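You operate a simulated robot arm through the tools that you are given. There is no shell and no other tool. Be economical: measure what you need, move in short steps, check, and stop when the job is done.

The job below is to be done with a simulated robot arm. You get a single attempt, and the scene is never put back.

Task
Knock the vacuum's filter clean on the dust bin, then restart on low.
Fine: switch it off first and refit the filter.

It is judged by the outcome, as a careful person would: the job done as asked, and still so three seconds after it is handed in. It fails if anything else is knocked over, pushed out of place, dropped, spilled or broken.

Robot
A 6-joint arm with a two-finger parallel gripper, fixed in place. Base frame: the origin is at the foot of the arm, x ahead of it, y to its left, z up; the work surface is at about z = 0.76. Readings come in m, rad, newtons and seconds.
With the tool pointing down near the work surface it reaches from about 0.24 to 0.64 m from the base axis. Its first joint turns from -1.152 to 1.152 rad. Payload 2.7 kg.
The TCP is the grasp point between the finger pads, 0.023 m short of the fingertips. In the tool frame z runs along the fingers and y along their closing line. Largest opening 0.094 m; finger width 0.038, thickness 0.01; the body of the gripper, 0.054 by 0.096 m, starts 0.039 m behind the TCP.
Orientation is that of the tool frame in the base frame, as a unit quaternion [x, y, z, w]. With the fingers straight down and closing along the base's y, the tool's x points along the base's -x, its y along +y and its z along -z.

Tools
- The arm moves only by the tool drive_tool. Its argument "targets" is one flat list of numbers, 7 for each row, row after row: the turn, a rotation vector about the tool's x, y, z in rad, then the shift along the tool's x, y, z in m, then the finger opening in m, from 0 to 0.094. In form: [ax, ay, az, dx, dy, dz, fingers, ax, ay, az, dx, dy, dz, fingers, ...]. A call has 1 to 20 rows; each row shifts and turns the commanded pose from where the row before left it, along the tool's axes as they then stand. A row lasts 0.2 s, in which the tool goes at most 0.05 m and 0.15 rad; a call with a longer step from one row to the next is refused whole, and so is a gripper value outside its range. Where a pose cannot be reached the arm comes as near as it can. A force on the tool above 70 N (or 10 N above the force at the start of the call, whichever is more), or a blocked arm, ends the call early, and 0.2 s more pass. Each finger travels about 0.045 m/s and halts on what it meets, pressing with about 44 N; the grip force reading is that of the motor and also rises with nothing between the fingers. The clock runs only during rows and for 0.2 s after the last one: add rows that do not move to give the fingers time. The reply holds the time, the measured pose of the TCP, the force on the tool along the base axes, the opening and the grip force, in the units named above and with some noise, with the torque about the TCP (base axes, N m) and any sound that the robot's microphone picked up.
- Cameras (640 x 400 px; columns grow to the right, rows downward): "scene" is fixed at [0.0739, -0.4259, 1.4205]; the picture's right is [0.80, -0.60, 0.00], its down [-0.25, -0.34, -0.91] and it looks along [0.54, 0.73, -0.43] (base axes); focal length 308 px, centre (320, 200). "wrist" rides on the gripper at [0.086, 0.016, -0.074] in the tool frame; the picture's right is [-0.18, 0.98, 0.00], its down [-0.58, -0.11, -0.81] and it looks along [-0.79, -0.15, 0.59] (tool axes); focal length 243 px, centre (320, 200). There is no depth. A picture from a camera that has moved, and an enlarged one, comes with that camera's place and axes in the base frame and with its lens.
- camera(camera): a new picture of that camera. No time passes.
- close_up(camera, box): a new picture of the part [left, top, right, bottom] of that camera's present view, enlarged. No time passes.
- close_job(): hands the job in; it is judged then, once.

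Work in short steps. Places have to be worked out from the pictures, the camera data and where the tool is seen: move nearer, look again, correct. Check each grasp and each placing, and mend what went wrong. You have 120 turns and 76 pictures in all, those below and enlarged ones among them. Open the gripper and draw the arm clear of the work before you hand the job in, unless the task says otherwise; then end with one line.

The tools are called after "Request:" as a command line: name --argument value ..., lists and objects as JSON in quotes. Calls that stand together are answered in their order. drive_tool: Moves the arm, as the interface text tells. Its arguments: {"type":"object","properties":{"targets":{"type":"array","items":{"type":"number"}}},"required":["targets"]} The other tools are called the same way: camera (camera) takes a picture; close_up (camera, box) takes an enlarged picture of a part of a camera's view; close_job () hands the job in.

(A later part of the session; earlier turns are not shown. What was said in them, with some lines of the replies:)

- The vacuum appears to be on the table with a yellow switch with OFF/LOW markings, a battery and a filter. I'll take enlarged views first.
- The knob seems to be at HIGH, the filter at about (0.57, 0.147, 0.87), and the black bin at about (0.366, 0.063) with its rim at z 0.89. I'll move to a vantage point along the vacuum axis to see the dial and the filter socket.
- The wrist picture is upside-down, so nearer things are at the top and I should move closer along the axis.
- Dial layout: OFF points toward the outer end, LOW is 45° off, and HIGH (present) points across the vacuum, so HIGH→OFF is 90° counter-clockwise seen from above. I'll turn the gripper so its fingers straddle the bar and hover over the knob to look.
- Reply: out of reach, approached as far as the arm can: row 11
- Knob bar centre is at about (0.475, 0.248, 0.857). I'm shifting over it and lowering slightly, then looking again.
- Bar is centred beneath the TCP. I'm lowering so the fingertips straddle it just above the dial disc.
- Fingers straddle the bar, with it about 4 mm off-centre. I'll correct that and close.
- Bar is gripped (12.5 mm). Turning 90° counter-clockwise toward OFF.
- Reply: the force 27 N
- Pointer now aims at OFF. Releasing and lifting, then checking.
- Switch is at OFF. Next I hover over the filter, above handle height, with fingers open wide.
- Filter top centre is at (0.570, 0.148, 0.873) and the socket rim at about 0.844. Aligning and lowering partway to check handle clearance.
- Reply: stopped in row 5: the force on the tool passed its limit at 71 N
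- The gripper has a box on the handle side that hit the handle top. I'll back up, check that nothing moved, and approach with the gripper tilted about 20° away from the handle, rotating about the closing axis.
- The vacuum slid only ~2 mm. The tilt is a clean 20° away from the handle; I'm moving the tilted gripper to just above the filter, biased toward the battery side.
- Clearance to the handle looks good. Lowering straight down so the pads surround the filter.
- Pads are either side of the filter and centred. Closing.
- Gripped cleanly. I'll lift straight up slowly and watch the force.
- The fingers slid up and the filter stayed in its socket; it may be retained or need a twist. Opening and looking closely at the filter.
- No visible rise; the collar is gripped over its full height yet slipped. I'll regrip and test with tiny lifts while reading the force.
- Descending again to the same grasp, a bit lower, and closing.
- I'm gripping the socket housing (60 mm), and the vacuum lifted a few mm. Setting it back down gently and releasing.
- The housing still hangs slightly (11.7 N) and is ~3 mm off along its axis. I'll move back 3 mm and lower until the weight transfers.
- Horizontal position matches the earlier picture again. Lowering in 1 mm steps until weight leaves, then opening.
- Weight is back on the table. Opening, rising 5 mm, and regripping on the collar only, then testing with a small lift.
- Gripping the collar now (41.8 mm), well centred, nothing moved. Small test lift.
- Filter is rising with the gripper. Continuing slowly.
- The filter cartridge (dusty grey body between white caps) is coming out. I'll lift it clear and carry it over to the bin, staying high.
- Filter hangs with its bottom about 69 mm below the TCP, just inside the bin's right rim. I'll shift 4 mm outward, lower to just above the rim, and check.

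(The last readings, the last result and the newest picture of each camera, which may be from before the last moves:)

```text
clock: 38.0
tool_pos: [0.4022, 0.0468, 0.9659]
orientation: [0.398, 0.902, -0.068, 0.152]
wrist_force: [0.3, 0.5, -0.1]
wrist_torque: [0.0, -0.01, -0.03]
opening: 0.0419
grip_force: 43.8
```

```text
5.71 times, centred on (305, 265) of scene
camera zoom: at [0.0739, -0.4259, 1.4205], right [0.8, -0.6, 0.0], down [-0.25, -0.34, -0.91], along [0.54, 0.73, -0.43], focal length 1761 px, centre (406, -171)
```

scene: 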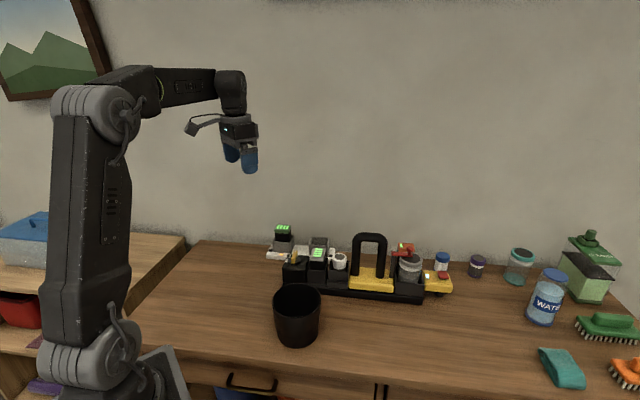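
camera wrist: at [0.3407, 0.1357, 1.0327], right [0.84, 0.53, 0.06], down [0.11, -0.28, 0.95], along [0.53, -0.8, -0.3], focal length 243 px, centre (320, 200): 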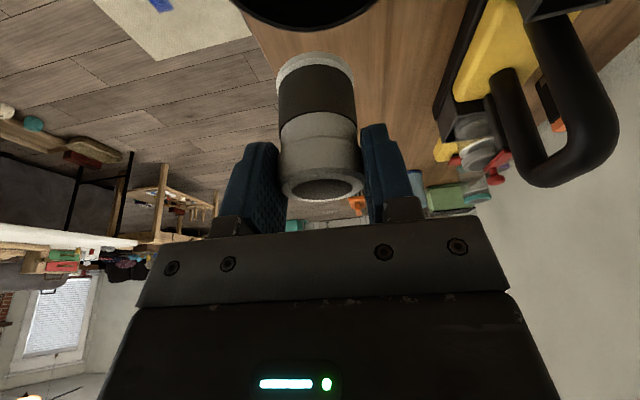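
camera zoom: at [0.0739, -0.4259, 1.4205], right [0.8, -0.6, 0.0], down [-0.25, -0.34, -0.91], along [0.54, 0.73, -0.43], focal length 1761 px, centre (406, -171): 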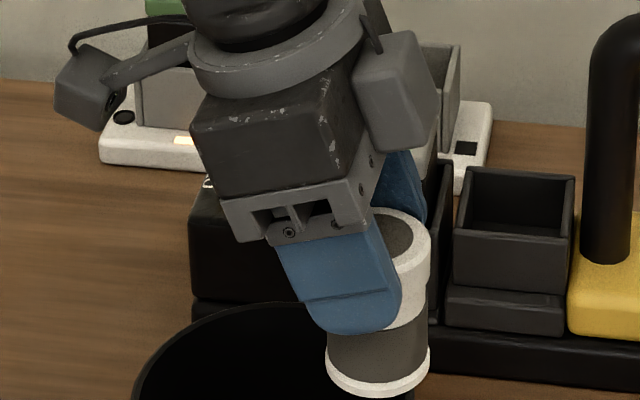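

Filter bottom overlaps the right rim by ~7 mm. Lowering in small steps to find contact.

Request:
drive_tool --targets '[0, 0, 0, 0.0014, 0, 0.0038, 0.0, 0, 0, 0, 0.0014, 0, 0.0038, 0.0]'

Request:
drive_tool --targets '[0, 0, 0, 0.0014, 0, 0.0038, 0.0]'

Request:
close_up --camera "scene" --box '[260, 250, 350, 320]'

```text
clock: 38.6
tool_pos: [0.4034, 0.0477, 0.9574]
orientation: [0.398, 0.902, -0.068, 0.152]
wrist_force: [0.4, -0.5, -0.8]
wrist_torque: [0.0, 0.0, -0.02]
opening: 0.0418
grip_force: 44.1
```

```text
clock: 39.0
tool_pos: [0.4035, 0.0474, 0.9533]
orientation: [0.398, 0.902, -0.068, 0.152]
wrist_force: [0.0, 0.8, -0.5]
wrist_torque: [0.01, 0.01, 0.01]
opening: 0.0421
grip_force: 44.2
```

```text
5.71 times, centred on (305, 285) of scene
camera zoom: at [0.0739, -0.4259, 1.4205], right [0.8, -0.6, 0.0], down [-0.25, -0.34, -0.91], along [0.54, 0.73, -0.43], focal length 1761 px, centre (406, -286)
```

zoom: 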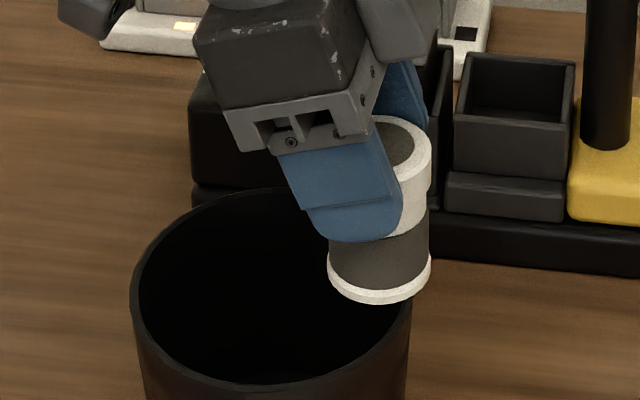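

Not yet touching. Continuing down.

Request:
drive_tool --targets '[0, 0, 0, 0.0014, 0, 0.0038, 0.0]'

Request:
drive_tool --targets '[0, 0, 0, 0.0014, 0, 0.0038, 0.0]'

Request:
drive_tool --targets '[0, 0, 0, 0.001, 0, 0.0028, 0.0]'

Request:
close_up --camera "scene" --box '[260, 250, 350, 320]'

```text
clock: 39.4
tool_pos: [0.4044, 0.0474, 0.9494]
orientation: [0.398, 0.902, -0.068, 0.152]
wrist_force: [0.6, 0.0, -0.7]
wrist_torque: [-0.03, 0.0, -0.03]
opening: 0.0418
grip_force: 44.4
```

```text
clock: 39.8
tool_pos: [0.404, 0.0474, 0.9457]
orientation: [0.398, 0.902, -0.067, 0.153]
wrist_force: [0.7, 0.1, -0.6]
wrist_torque: [-0.01, 0.02, -0.02]
opening: 0.0423
grip_force: 44.0
```

```text
clock: 40.2
tool_pos: [0.4037, 0.0474, 0.9425]
orientation: [0.398, 0.902, -0.068, 0.152]
wrist_force: [-0.4, 0.1, 0.1]
wrist_torque: [-0.01, 0.0, -0.01]
opening: 0.042
grip_force: 43.9
```

```text
5.71 times, centred on (305, 285) of scene
camera zoom: at [0.0739, -0.4259, 1.4205], right [0.8, -0.6, 0.0], down [-0.25, -0.34, -0.91], along [0.54, 0.73, -0.43], focal length 1761 px, centre (406, -286)
```

zoom: 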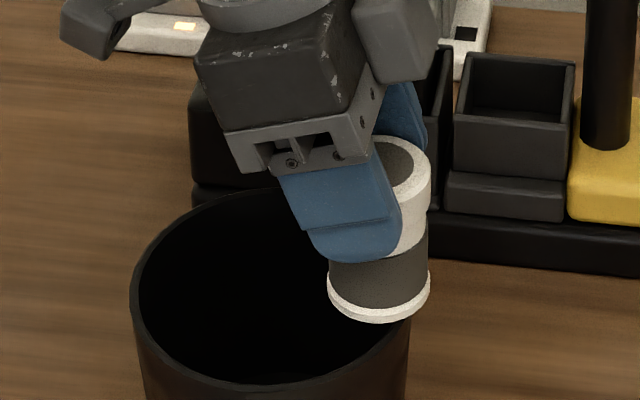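

Still free. A few more mm.

Request:
drive_tool --targets '[0, 0, 0, 0.001, 0, 0.0028, 0.0]'

Request:
drive_tool --targets '[0, 0, 0, 0.001, 0, 0.0028, 0.0]'

Request:
drive_tool --targets '[0, 0, 0, 0.001, 0, 0.0028, 0.0]'

Request:
close_up --camera "scene" --box '[260, 250, 350, 320]'

```text
clock: 40.6
tool_pos: [0.4036, 0.0474, 0.9404]
orientation: [0.398, 0.902, -0.067, 0.152]
wrist_force: [0.6, 0.3, -0.8]
wrist_torque: [0.0, -0.02, -0.01]
opening: 0.0419
grip_force: 44.1
```

```text
clock: 41.0
tool_pos: [0.4046, 0.048, 0.9372]
orientation: [0.398, 0.902, -0.068, 0.153]
wrist_force: [-0.1, 0.5, 0.2]
wrist_torque: [-0.02, -0.03, -0.04]
opening: 0.0417
grip_force: 43.9
```

```text
clock: 41.4
tool_pos: [0.4033, 0.0473, 0.9341]
orientation: [0.398, 0.902, -0.067, 0.153]
wrist_force: [0.3, 0.0, -0.1]
wrist_torque: [-0.01, 0.0, 0.0]
opening: 0.0421
grip_force: 43.6
```

```text
5.71 times, centred on (305, 285) of scene
camera zoom: at [0.0739, -0.4259, 1.4205], right [0.8, -0.6, 0.0], down [-0.25, -0.34, -0.91], along [0.54, 0.73, -0.43], focal length 1761 px, centre (406, -286)
```

zoom: 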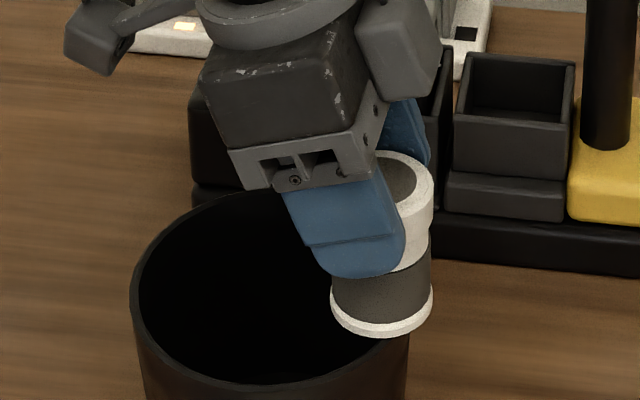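

Refined estimate: bin centre ~(0.378, 0.081) and rim z ~0.869, so contact should be within a few mm. Continuing.

Request:
drive_tool --targets '[0, 0, 0, 0.001, 0, 0.0028, 0.0]'

Request:
drive_tool --targets '[0, 0, 0, 0.001, 0, 0.0028, 0.0]'

Request:
drive_tool --targets '[0, 0, 0, 0.001, 0, 0.0028, 0.0]'

Request:
close_up --camera "scene" --box '[260, 250, 350, 320]'

```text
clock: 41.8
tool_pos: [0.4045, 0.0465, 0.9334]
orientation: [0.398, 0.902, -0.067, 0.156]
wrist_force: [-4.9, -3.5, 27.9]
wrist_torque: [-0.44, 0.17, 0.02]
opening: 0.0418
grip_force: 44.2
```

```text
clock: 42.2
tool_pos: [0.4054, 0.0484, 0.9325]
orientation: [0.398, 0.902, -0.066, 0.156]
wrist_force: [-2.4, -5.8, 38.1]
wrist_torque: [-0.58, -0.02, 0.08]
opening: 0.0419
grip_force: 43.5
```

```text
clock: 42.6
tool_pos: [0.4047, 0.0488, 0.9266]
orientation: [0.398, 0.902, -0.066, 0.155]
wrist_force: [-3.7, -3.9, 39.2]
wrist_torque: [-0.37, 0.06, -0.03]
opening: 0.0415
grip_force: 43.9
```

```text
5.71 times, centred on (305, 285) of scene
camera zoom: at [0.0733, -0.426, 1.4204], right [0.8, -0.6, 0.0], down [-0.25, -0.34, -0.91], along [0.54, 0.73, -0.42], focal length 1761 px, centre (406, -286)
```

zoom: 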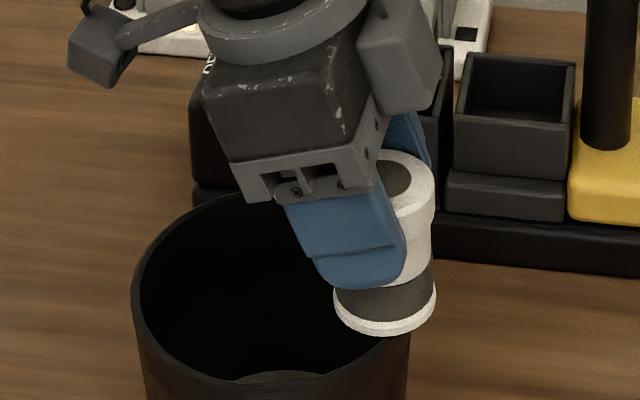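

Contact at TCP z≈0.933, and a grey dust patch has appeared on the bin floor. I'll give it several short raps: up 15 mm, down to the rim.

Request:
drive_tool --targets '[0, 0, 0, -0.0051, 0, -0.0141, 0.0, 0, 0, 0, 0.0044, 0, 0.0122, 0.0, 0, 0, 0, -0.0044, 0, -0.0122, 0.0, 0, 0, 0, 0.0044, 0, 0.0122, 0.0, 0, 0, 0, -0.0044, 0, -0.0122, 0.0, 0, 0, 0, 0.0044, 0, 0.0122, 0.0, 0, 0, 0, -0.0065, 0, -0.018, 0.0]'

Request:
close_up --camera "scene" --box '[240, 230, 360, 350]'

```text
clock: 44.2
tool_pos: [0.4076, 0.0448, 0.9476]
orientation: [0.398, 0.902, -0.068, 0.152]
wrist_force: [-0.9, 0.6, -0.2]
wrist_torque: [0.04, -0.01, -0.01]
opening: 0.0413
grip_force: 44.2
```

```text
3.33 times, centred on (300, 290) of scene
camera zoom: at [0.0739, -0.4259, 1.4205], right [0.8, -0.6, 0.0], down [-0.25, -0.34, -0.91], along [0.54, 0.73, -0.43], focal length 1027 px, centre (387, -100)
```

zoom: 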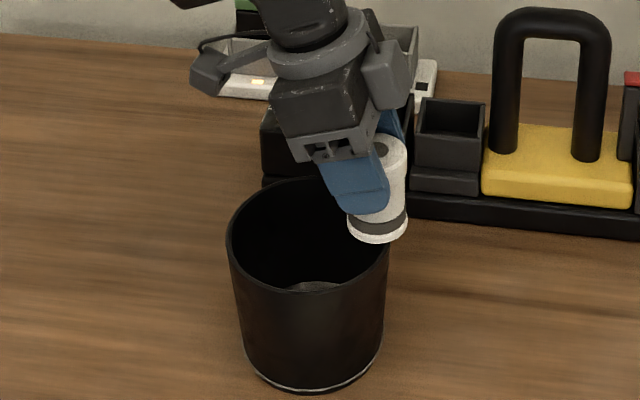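

The grey dust band on the filter has shrunk a lot. Closer look.

Request:
close_up --camera "scene" --box '[285, 255, 345, 300]'

Request:
camera --camera "wrist"

```text
8.89 times, centred on (315, 278) of scene
camera zoom: at [0.0739, -0.4259, 1.4205], right [0.8, -0.6, 0.0], down [-0.25, -0.34, -0.91], along [0.54, 0.73, -0.43], focal length 2740 px, centre (364, -489)
```

zoom: 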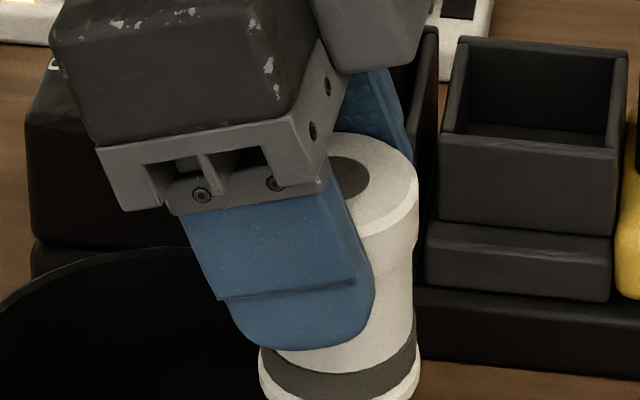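

```text
31 pictures are left
camera wrist: at [0.3462, 0.1343, 0.9903], right [0.84, 0.53, 0.06], down [0.11, -0.28, 0.95], along [0.53, -0.8, -0.3], focal length 243 px, centre (320, 200)
```

wrist: 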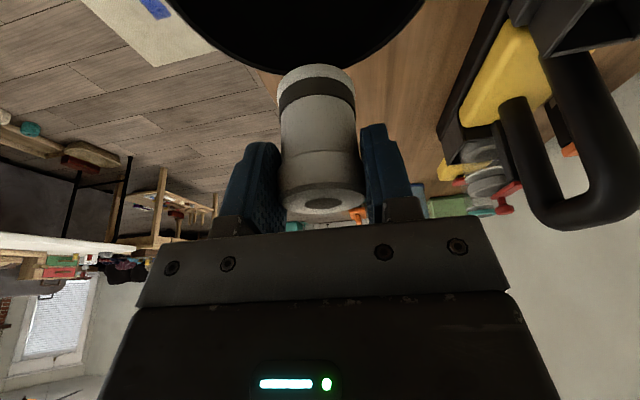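

Knocking works: both the side band and the top disc shrink. Three more raps.

Request:
drive_tool --targets '[0, 0, 0, 0.0067, 0, 0.0184, 0.0, 0, 0, 0, -0.0048, 0, -0.0131, 0.0, 0, 0, 0, 0.0048, 0, 0.0131, 0.0, 0, 0, 0, -0.0048, 0, -0.0131, 0.0, 0, 0, 0, 0.0048, 0, 0.0131, 0.0, 0, 0, 0, -0.0067, 0, -0.0184, 0.0, 0, 0, 0, 0, 0, 0, 0.0]'

Request:
close_up --camera "scene" --box '[285, 255, 345, 300]'

```text
clock: 45.8
tool_pos: [0.4072, 0.0478, 0.9474]
orientation: [0.398, 0.902, -0.067, 0.153]
wrist_force: [0.6, -0.8, -0.9]
wrist_torque: [0.01, -0.02, 0.0]
opening: 0.0416
grip_force: 43.7
```

```text
8.89 times, centred on (315, 278) of scene
camera zoom: at [0.0739, -0.4259, 1.4205], right [0.8, -0.6, 0.0], down [-0.25, -0.34, -0.91], along [0.54, 0.73, -0.43], focal length 2740 px, centre (364, -489)
```

zoom: 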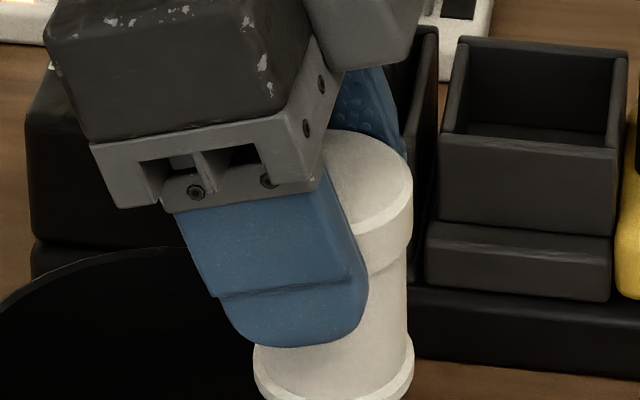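

Filter is fully white/clean. It has rotated ~8° in the grip, so I'll raise it, add that much tilt to bring it upright, and check it and the bin.

Request:
drive_tool --targets '[0, 0, 0, -0.0103, 0, -0.0282, 0.0, 0, 0, 0, -0.0103, 0, -0.0282, 0.0, 0, -0.07, 0, 0, 0, 0, 0.0, 0, -0.07, 0, 0, 0, 0, 0.0, 0, 0, 0, 0, 0, 0, 0.0]'

Request:
close_up --camera "scene" --box '[240, 210, 400, 350]'

```text
clock: 47.0
tool_pos: [0.4081, 0.0459, 1.0064]
orientation: [0.393, 0.889, -0.095, 0.216]
wrist_force: [0.8, -0.4, -0.8]
wrist_torque: [0.01, 0.03, -0.02]
opening: 0.0413
grip_force: 44.0
```

```text
2.86 times, centred on (320, 280) of scene
camera zoom: at [0.0739, -0.4259, 1.4205], right [0.8, -0.59, 0.0], down [-0.25, -0.34, -0.91], along [0.54, 0.73, -0.43], focal length 881 px, centre (320, -29)
```

zoom: 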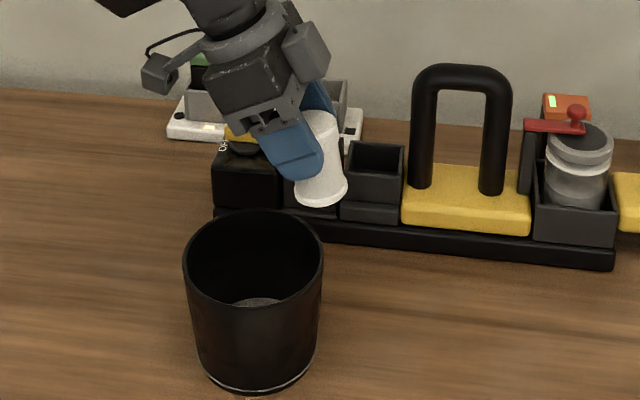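

Now slightly over-corrected (~5°). I'll rotate back 0.09 rad and carry it to above the socket.

Request:
drive_tool --targets '[0, 0.09, 0, 0, 0, 0, 0.0, 0, 0, 0, -0.0055, 0.038, 0.0022, 0.0, 0, 0, 0, -0.0055, 0.038, 0.0022, 0.0, 0, 0, 0, -0.0055, 0.038, 0.0022, 0.0, 0, 0, 0, -0.0055, 0.038, 0.0022, 0.0, 0, 0, 0, -0.0055, 0.038, 0.0022, 0.0, 0, 0, 0, 0, 0, 0, 0.0]'

Request:
close_up --camera "scene" --box '[310, 190, 390, 280]'

Request:
camera --camera "wrist"

```text
clock: 48.6
tool_pos: [0.567, 0.1525, 1.0092]
orientation: [0.395, 0.898, -0.078, 0.176]
wrist_force: [-0.1, -0.4, -1.1]
wrist_torque: [0.0, -0.01, 0.01]
opening: 0.0414
grip_force: 44.2
```

```text
4.44 times, centred on (350, 235) of scene
camera zoom: at [0.0739, -0.4259, 1.4205], right [0.8, -0.59, 0.0], down [-0.25, -0.34, -0.91], along [0.54, 0.73, -0.43], focal length 1370 px, centre (187, 44)
```

zoom: 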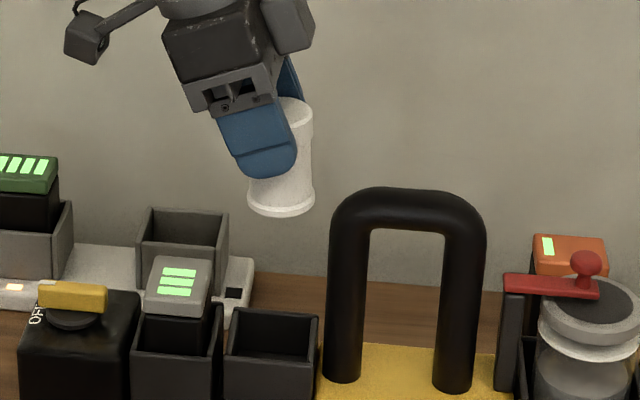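

```text
27 pictures are left
camera wrist: at [0.5057, 0.2441, 1.046], right [0.84, 0.54, 0.07], down [0.08, -0.25, 0.97], along [0.54, -0.81, -0.25], focal length 243 px, centre (320, 200)
```

wrist: 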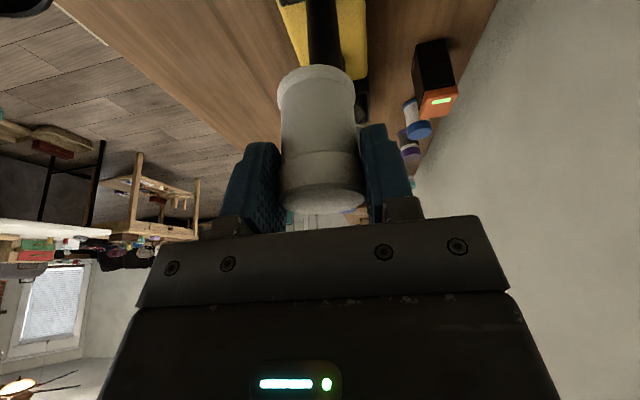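

Filter is clean and about 2.5° off upright; its bottom is ~5 mm too far toward the handle. Correcting and lowering to just above the socket.

Request:
drive_tool --targets '[0, -0.045, 0, 0, 0, 0, 0.0, 0, 0, 0, 0.0133, 0.0004, 0.0247, 0.0, 0, 0, 0, 0.0133, 0.0003, 0.0247, 0.0, 0, 0, 0, 0.0133, 0.0003, 0.0247, 0.0, 0, 0, 0, 0, 0, 0, 0.0]'

Request:
close_up --camera "scene" --box '[320, 215, 375, 275]'

Request:
camera --camera "wrist"

```text
clock: 49.8
tool_pos: [0.5635, 0.1575, 0.9221]
orientation: [0.394, 0.894, -0.087, 0.196]
wrist_force: [0.0, 0.3, -1.6]
wrist_torque: [0.05, -0.04, -0.01]
opening: 0.0416
grip_force: 44.4
```

```text
6.67 times, centred on (348, 245) of scene
camera zoom: at [0.0739, -0.4259, 1.4205], right [0.8, -0.6, 0.0], down [-0.25, -0.34, -0.91], along [0.54, 0.73, -0.43], focal length 2055 px, centre (137, -100)
```

zoom: 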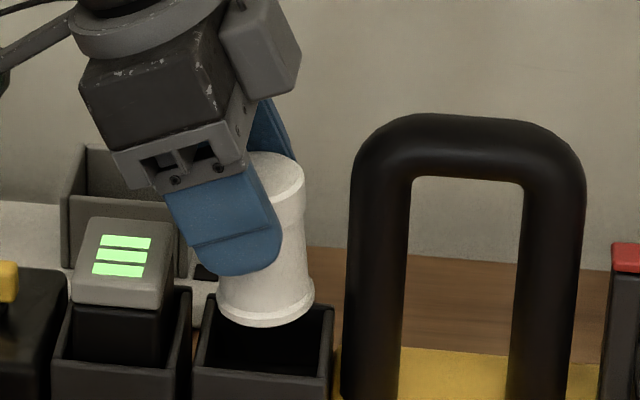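

```text
25 pictures are left
camera wrist: at [0.5006, 0.2495, 0.9539], right [0.84, 0.54, 0.08], down [0.05, -0.22, 0.98], along [0.54, -0.81, -0.21], focal length 243 px, centre (320, 200)
```

wrist: 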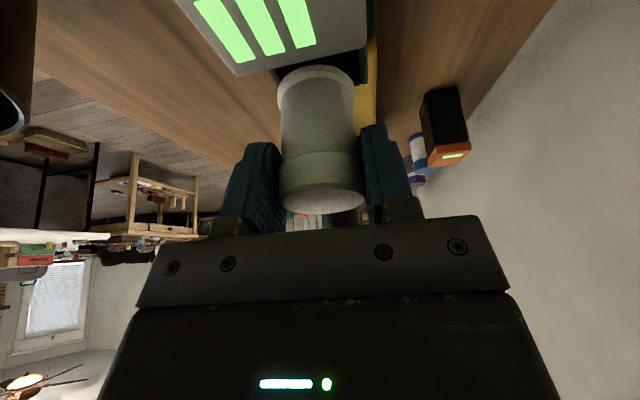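

Filter bottom projects right onto the socket centre. Lowering in.

Request:
drive_tool --targets '[0, 0, 0, 0.0029, 0, 0.0063, 0.0, 0, 0, 0, 0.0029, 0, 0.0063, 0.0, 0, 0, 0, 0.0029, 0, 0.0063, 0.0, 0, 0, 0, 0.0029, 0, 0.0063, 0.0]'

Request:
close_up --camera "scene" --box '[320, 215, 375, 275]'

```text
clock: 50.8
tool_pos: [0.5648, 0.1559, 0.8948]
orientation: [0.394, 0.894, -0.087, 0.195]
wrist_force: [0.2, -0.1, 0.7]
wrist_torque: [0.0, 0.01, 0.03]
opening: 0.0416
grip_force: 44.1
```

```text
6.67 times, centred on (348, 245) of scene
camera zoom: at [0.0739, -0.4259, 1.4205], right [0.8, -0.6, 0.0], down [-0.25, -0.34, -0.91], along [0.54, 0.73, -0.43], focal length 2055 px, centre (137, -100)
```

zoom: 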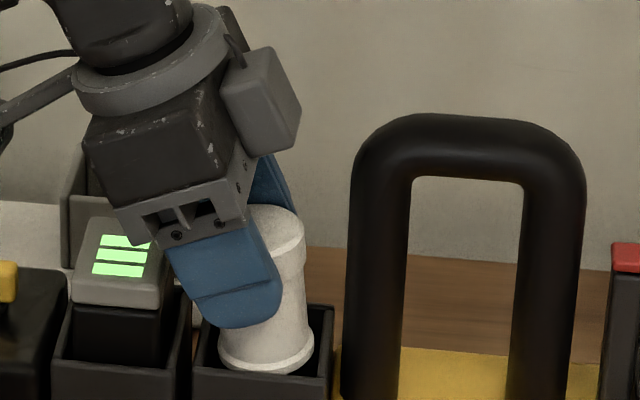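

It's entering freely. A further 15 mm.

Request:
drive_tool --targets '[0, 0, 0, 0.0021, 0, 0.0045, 0.0, 0, 0, 0, 0.0021, 0, 0.0045, 0.0, 0, 0, 0, 0.0021, 0, 0.0045, 0.0, 0, 0, 0, 0, 0, 0, 0.0]'

Request:
close_up --camera "scene" --box '[320, 215, 375, 275]'

```text
clock: 51.8
tool_pos: [0.5621, 0.1566, 0.8809]
orientation: [0.395, 0.894, -0.087, 0.196]
wrist_force: [0.9, 0.7, -0.1]
wrist_torque: [-0.04, 0.0, 0.0]
opening: 0.0416
grip_force: 43.6
```

```text
6.67 times, centred on (348, 245) of scene
camera zoom: at [0.0739, -0.4259, 1.4205], right [0.8, -0.6, 0.0], down [-0.25, -0.34, -0.91], along [0.54, 0.73, -0.43], focal length 2055 px, centre (137, -100)
```

zoom: 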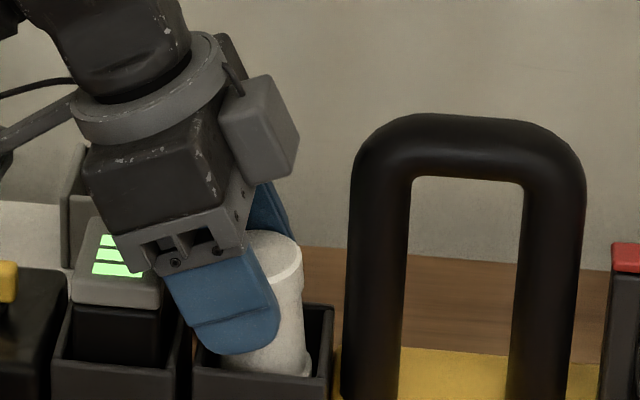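

About 13 mm from seated. Lowering 4 mm more, then easing the fingers open so it slides home.

Request:
drive_tool --targets '[0, 0, 0, 0.0015, 0, 0.0036, 0.0, 0, 0, 0, 0, 0, 0, 0.044, 0, 0, 0, 0, 0, 0, 0.05, 0, 0, 0, 0, 0, 0, 0.055, 0, 0, 0, 0, 0, 0, 0.055]'

Request:
close_up --camera "scene" --box '[320, 215, 375, 275]'

```text
clock: 53.0
tool_pos: [0.5626, 0.1579, 0.8774]
orientation: [0.394, 0.894, -0.085, 0.196]
wrist_force: [-0.3, 0.2, 0.1]
wrist_torque: [-0.01, -0.01, -0.01]
opening: 0.0552
grip_force: 0.1
```

```text
6.67 times, centred on (348, 245) of scene
camera zoom: at [0.0739, -0.4259, 1.4205], right [0.8, -0.6, 0.0], down [-0.25, -0.34, -0.91], along [0.54, 0.73, -0.43], focal length 2055 px, centre (137, -100)
```

zoom: 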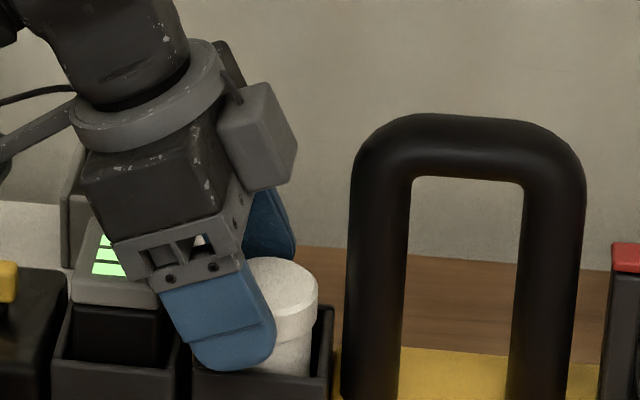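

Filter dropped to about its original height. Opening fully and raising straight up to inspect.

Request:
drive_tool --targets '[0, 0, 0, 0, 0, 0, 0.07, 0, 0, 0, 0, 0, 0, 0.08, 0, 0, 0, 0, 0, 0, 0.08, 0, 0, 0, -0.0084, 0, -0.0181, 0.08, 0, 0, 0, -0.0126, 0, -0.0272, 0.08, 0, 0, 0, -0.0168, 0, -0.0363, 0.08, 0, 0, 0, -0.0126, 0, -0.0272, 0.08, 0, 0, 0, 0, 0, 0, 0.08]'

Request:
close_up --camera "scene" --box '[320, 230, 375, 275]'

```text
clock: 54.8
tool_pos: [0.5641, 0.1569, 0.9945]
orientation: [0.394, 0.894, -0.087, 0.195]
wrist_force: [0.4, 0.0, 0.3]
wrist_torque: [-0.02, 0.0, -0.02]
opening: 0.0802
grip_force: 0.0
```

```text
8.89 times, centred on (348, 252) of scene
camera zoom: at [0.0739, -0.4259, 1.4205], right [0.8, -0.6, 0.0], down [-0.25, -0.34, -0.91], along [0.54, 0.73, -0.43], focal length 2740 px, centre (76, -267)
```

zoom: 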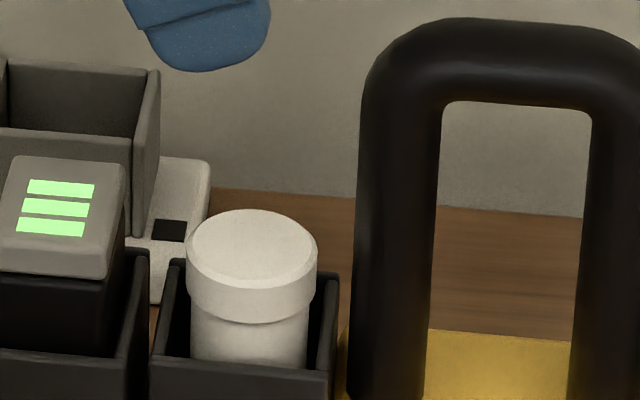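

The filter is seated exactly as before, now clean. Straightening the gripper and going back over the knob to set LOW.

Request:
drive_tool --targets '[0, 0.1435, 0, 0, 0, 0, 0.06, 0, 0.1435, 0, 0, 0, 0, 0.044, 0, 0.143, 0, 0, 0, 0, 0.044, 0, 0, 0, 0.0427, -0.002, 0, 0.044, 0, 0, 0, 0.0427, -0.002, 0, 0.044, 0, 0, 0, 0.0427, -0.002, 0, 0.044, 0, 0, 0, 0, 0, 0.045, 0.044, 0, 0, 0, 0, 0, 0, 0.044]'

Request:
camera --camera "wrist"

```text
clock: 56.6
tool_pos: [0.4727, 0.2493, 0.9517]
orientation: [0.404, 0.915, 0.0, 0.0]
wrist_force: [0.3, -1.3, -0.3]
wrist_torque: [0.0, 0.0, 0.0]
opening: 0.044
grip_force: 0.1
```

```text
20 pictures are left
camera wrist: at [0.4257, 0.3244, 1.0271], right [0.85, 0.53, 0.0], down [0.31, -0.5, 0.81], along [0.43, -0.69, -0.59], focal length 243 px, centre (320, 200)
```

wrist: 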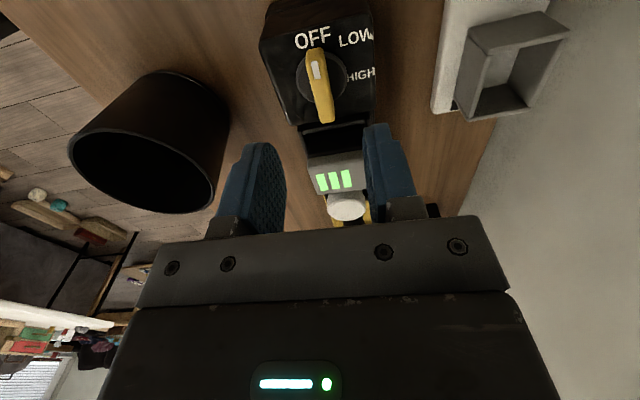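

View matches the earlier one within 2–3 mm. Lowering onto the bar and gripping.

Request:
drive_tool --targets '[0, 0, 0, -0.0025, 0.0018, 0.035, 0.044, 0, 0, 0, 0, 0, 0.025, 0.044, 0, 0, 0, 0, 0, 0.0155, 0.044, 0, 0, 0, 0, 0, 0, 0.044]'

Request:
camera --camera "wrist"

```text
clock: 57.6
tool_pos: [0.4745, 0.247, 0.8738]
orientation: [0.403, 0.915, 0.0, 0.001]
wrist_force: [-0.7, 0.6, 0.4]
wrist_torque: [0.0, -0.02, -0.01]
opening: 0.0439
grip_force: 0.0
```

```text
19 pictures are left
camera wrist: at [0.4271, 0.3222, 0.9501], right [0.85, 0.53, 0.0], down [0.31, -0.5, 0.81], along [0.43, -0.69, -0.59], focal length 243 px, centre (320, 200)
```

wrist: 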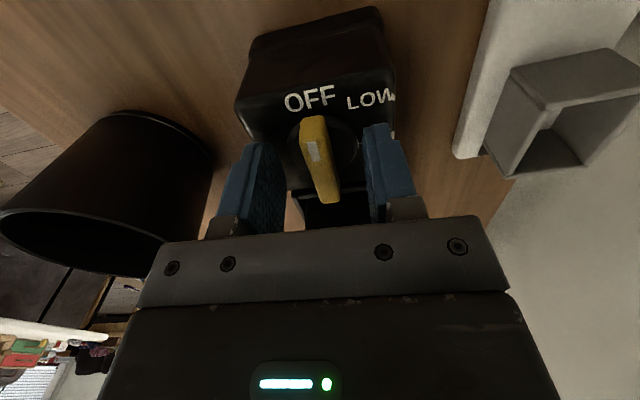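

Bar sits between the fingers. Closing on it.

Request:
drive_tool --targets '[0, 0, 0, 0, 0, -0.001, 0.03, 0, 0, 0, 0, 0, 0, 0.018, 0, 0, 0, 0, 0, 0, 0.01, 0, 0, 0, 0, 0, 0, 0.005]'

Request:
drive_tool --targets '[0, 0, 0.131, 0, 0, 0, 0.005, 0, 0, 0.131, 0, 0, 0, 0.005, 0, 0, 0.131, 0, 0, 0, 0.005, 0, 0, 0.131, 0, 0, 0, 0.005, 0, 0, 0.131, 0, 0, 0, 0.005, 0, 0, 0.13, 0, 0, 0, 0.005, 0, 0, 0, 0, 0, 0, 0.005]'

Request:
camera --camera "wrist"

```text
clock: 58.6
tool_pos: [0.4742, 0.2478, 0.8774]
orientation: [0.404, 0.915, 0.0, 0.001]
wrist_force: [-4.9, -3.4, 6.6]
wrist_torque: [0.01, 0.1, -0.01]
opening: 0.0114
grip_force: 44.1
```

```text
clock: 60.2
tool_pos: [0.4759, 0.2484, 0.8778]
orientation: [0.724, 0.69, 0.002, 0.001]
wrist_force: [-6.2, 10.1, 15.8]
wrist_torque: [-0.69, 0.16, 0.0]
opening: 0.0115
grip_force: 44.1
```

```text
18 pictures are left
camera wrist: at [0.4953, 0.333, 0.9525], right [0.97, -0.23, 0.0], down [-0.14, -0.58, 0.81], along [-0.18, -0.78, -0.59], focal length 243 px, centre (320, 200)
```

wrist: 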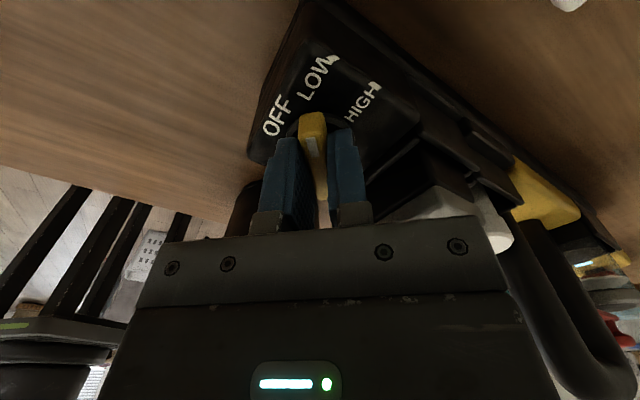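

Pointer is at LOW and an indicator on the head lights up. Releasing, lifting clear, and verifying.

Request:
drive_tool --targets '[0, 0, 0, 0, 0, 0, 0.03, 0, 0, 0, 0, 0, 0, 0.044, 0, 0, 0, 0, 0, 0, 0.044, 0, 0, 0, 0, 0, 0, 0.044, 0, 0, 0, 0, 0, -0.03, 0.044, 0, 0, 0, 0, 0, -0.04, 0.06, 0, 0, 0, 0, 0, 0, 0.07]'

Request:
camera --camera "wrist"

Request:
close_up --camera "scene" --box '[250, 210, 470, 350]'

```text
clock: 61.8
tool_pos: [0.4754, 0.2484, 0.948]
orientation: [0.723, 0.691, -0.001, 0.001]
wrist_force: [0.3, 0.0, -0.1]
wrist_torque: [0.0, -0.01, -0.01]
opening: 0.0698
grip_force: 0.1
```

```text
17 pictures are left
camera wrist: at [0.4944, 0.3339, 1.0224], right [0.97, -0.23, 0.0], down [-0.14, -0.58, 0.81], along [-0.18, -0.79, -0.59], focal length 243 px, centre (320, 200)
```

wrist: 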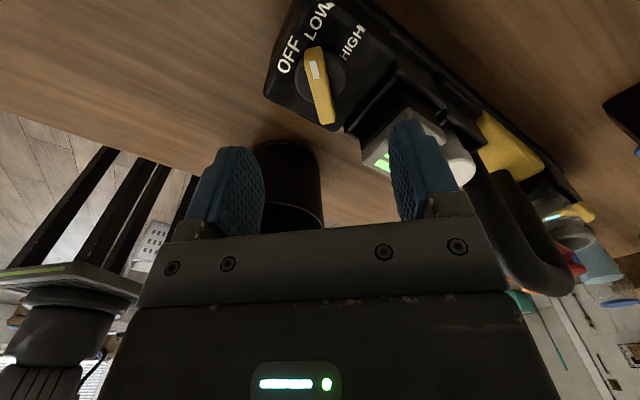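

```text
2.86 times, centred on (360, 280) of scene
camera zoom: at [0.0739, -0.4259, 1.4205], right [0.8, -0.6, 0.0], down [-0.25, -0.34, -0.91], along [0.54, 0.73, -0.43], focal length 881 px, centre (206, -29)
```

zoom: 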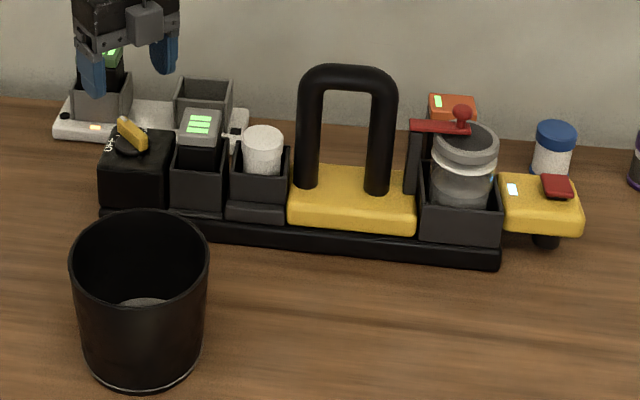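

Filter clean and seated, bin and the rest in place. Checking the knob pointer and head indicator closely.

Request:
close_up --camera "wrist" --box '[260, 0, 380, 130]'

Request:
close_up --camera "scene" --box '[390, 240, 460, 300]'

Request:
close_up --camera "scene" --box '[275, 230, 345, 290]'

```text
3.08 times, centred on (320, 65) of wrist
camera zoom: at [0.4944, 0.3339, 1.0224], right [0.97, -0.23, 0.0], down [-0.14, -0.58, 0.81], along [-0.18, -0.79, -0.59], focal length 746 px, centre (320, 615)
```

zoom: 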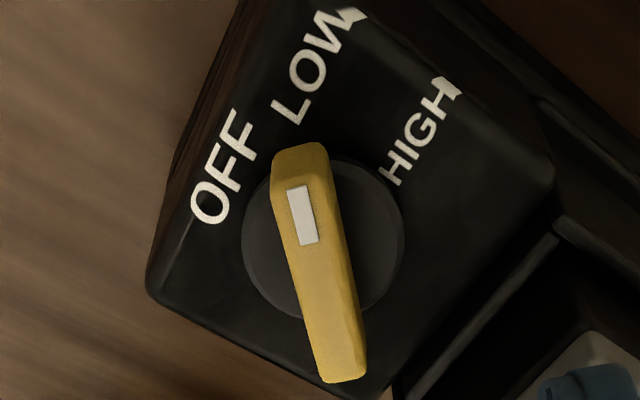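

```text
6.67 times, centred on (425, 270) of scene
camera zoom: at [0.0739, -0.4259, 1.4205], right [0.8, -0.6, 0.0], down [-0.25, -0.34, -0.91], along [0.54, 0.73, -0.43], focal length 2055 px, centre (-380, -267)
```

zoom: 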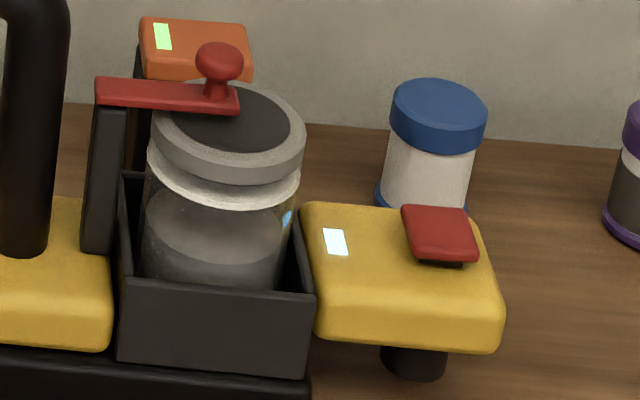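

```text
6.67 times, centred on (310, 260) of scene
camera zoom: at [0.0739, -0.4259, 1.4205], right [0.8, -0.6, 0.0], down [-0.25, -0.34, -0.91], along [0.54, 0.73, -0.43], focal length 2055 px, centre (387, -200)
```

zoom: 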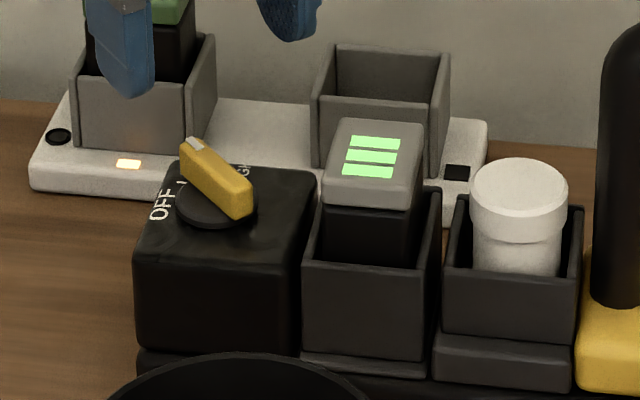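

The bar's pointer works out at 87° in the base frame against 132° for OFF, so it is exactly 45° on, at LOW. Retracting the arm upward.

Request:
drive_tool --targets '[0, 0, 0, 0, 0, -0.045, 0.09, 0, 0, 0, 0, 0, -0.045, 0.09, 0, 0, 0, 0, 0, -0.045, 0.09, 0, 0, 0, 0, 0, -0.045, 0.09, 0, 0, 0, 0, 0, 0, 0.09]'

Request:
camera --camera "scene"

```text
clock: 63.0
tool_pos: [0.4745, 0.2485, 1.1284]
orientation: [0.723, 0.691, 0.0, 0.001]
wrist_force: [-0.5, 0.0, 0.0]
wrist_torque: [0.0, 0.0, 0.02]
opening: 0.0901
grip_force: 0.0
```

```text
12 pictures are left
```

scene: 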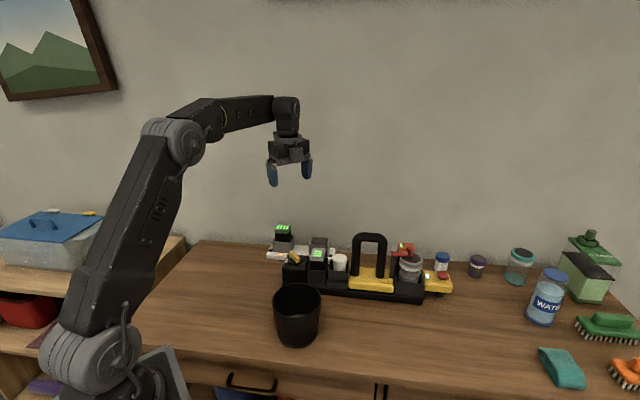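

Everything is in place, the filter is clean and seated, the dial is on LOW and the arm is clear. Handing in.

Request:
close_job

```text
The job is handed in.
```

The vacuum was switched off, its filter knocked clean on the bin rim and refitted, and the dial turned to LOW. On the way I bumped the handle and briefly lifted the vacuum a few millimetres, and it ended up within about 3 mm of where it started.
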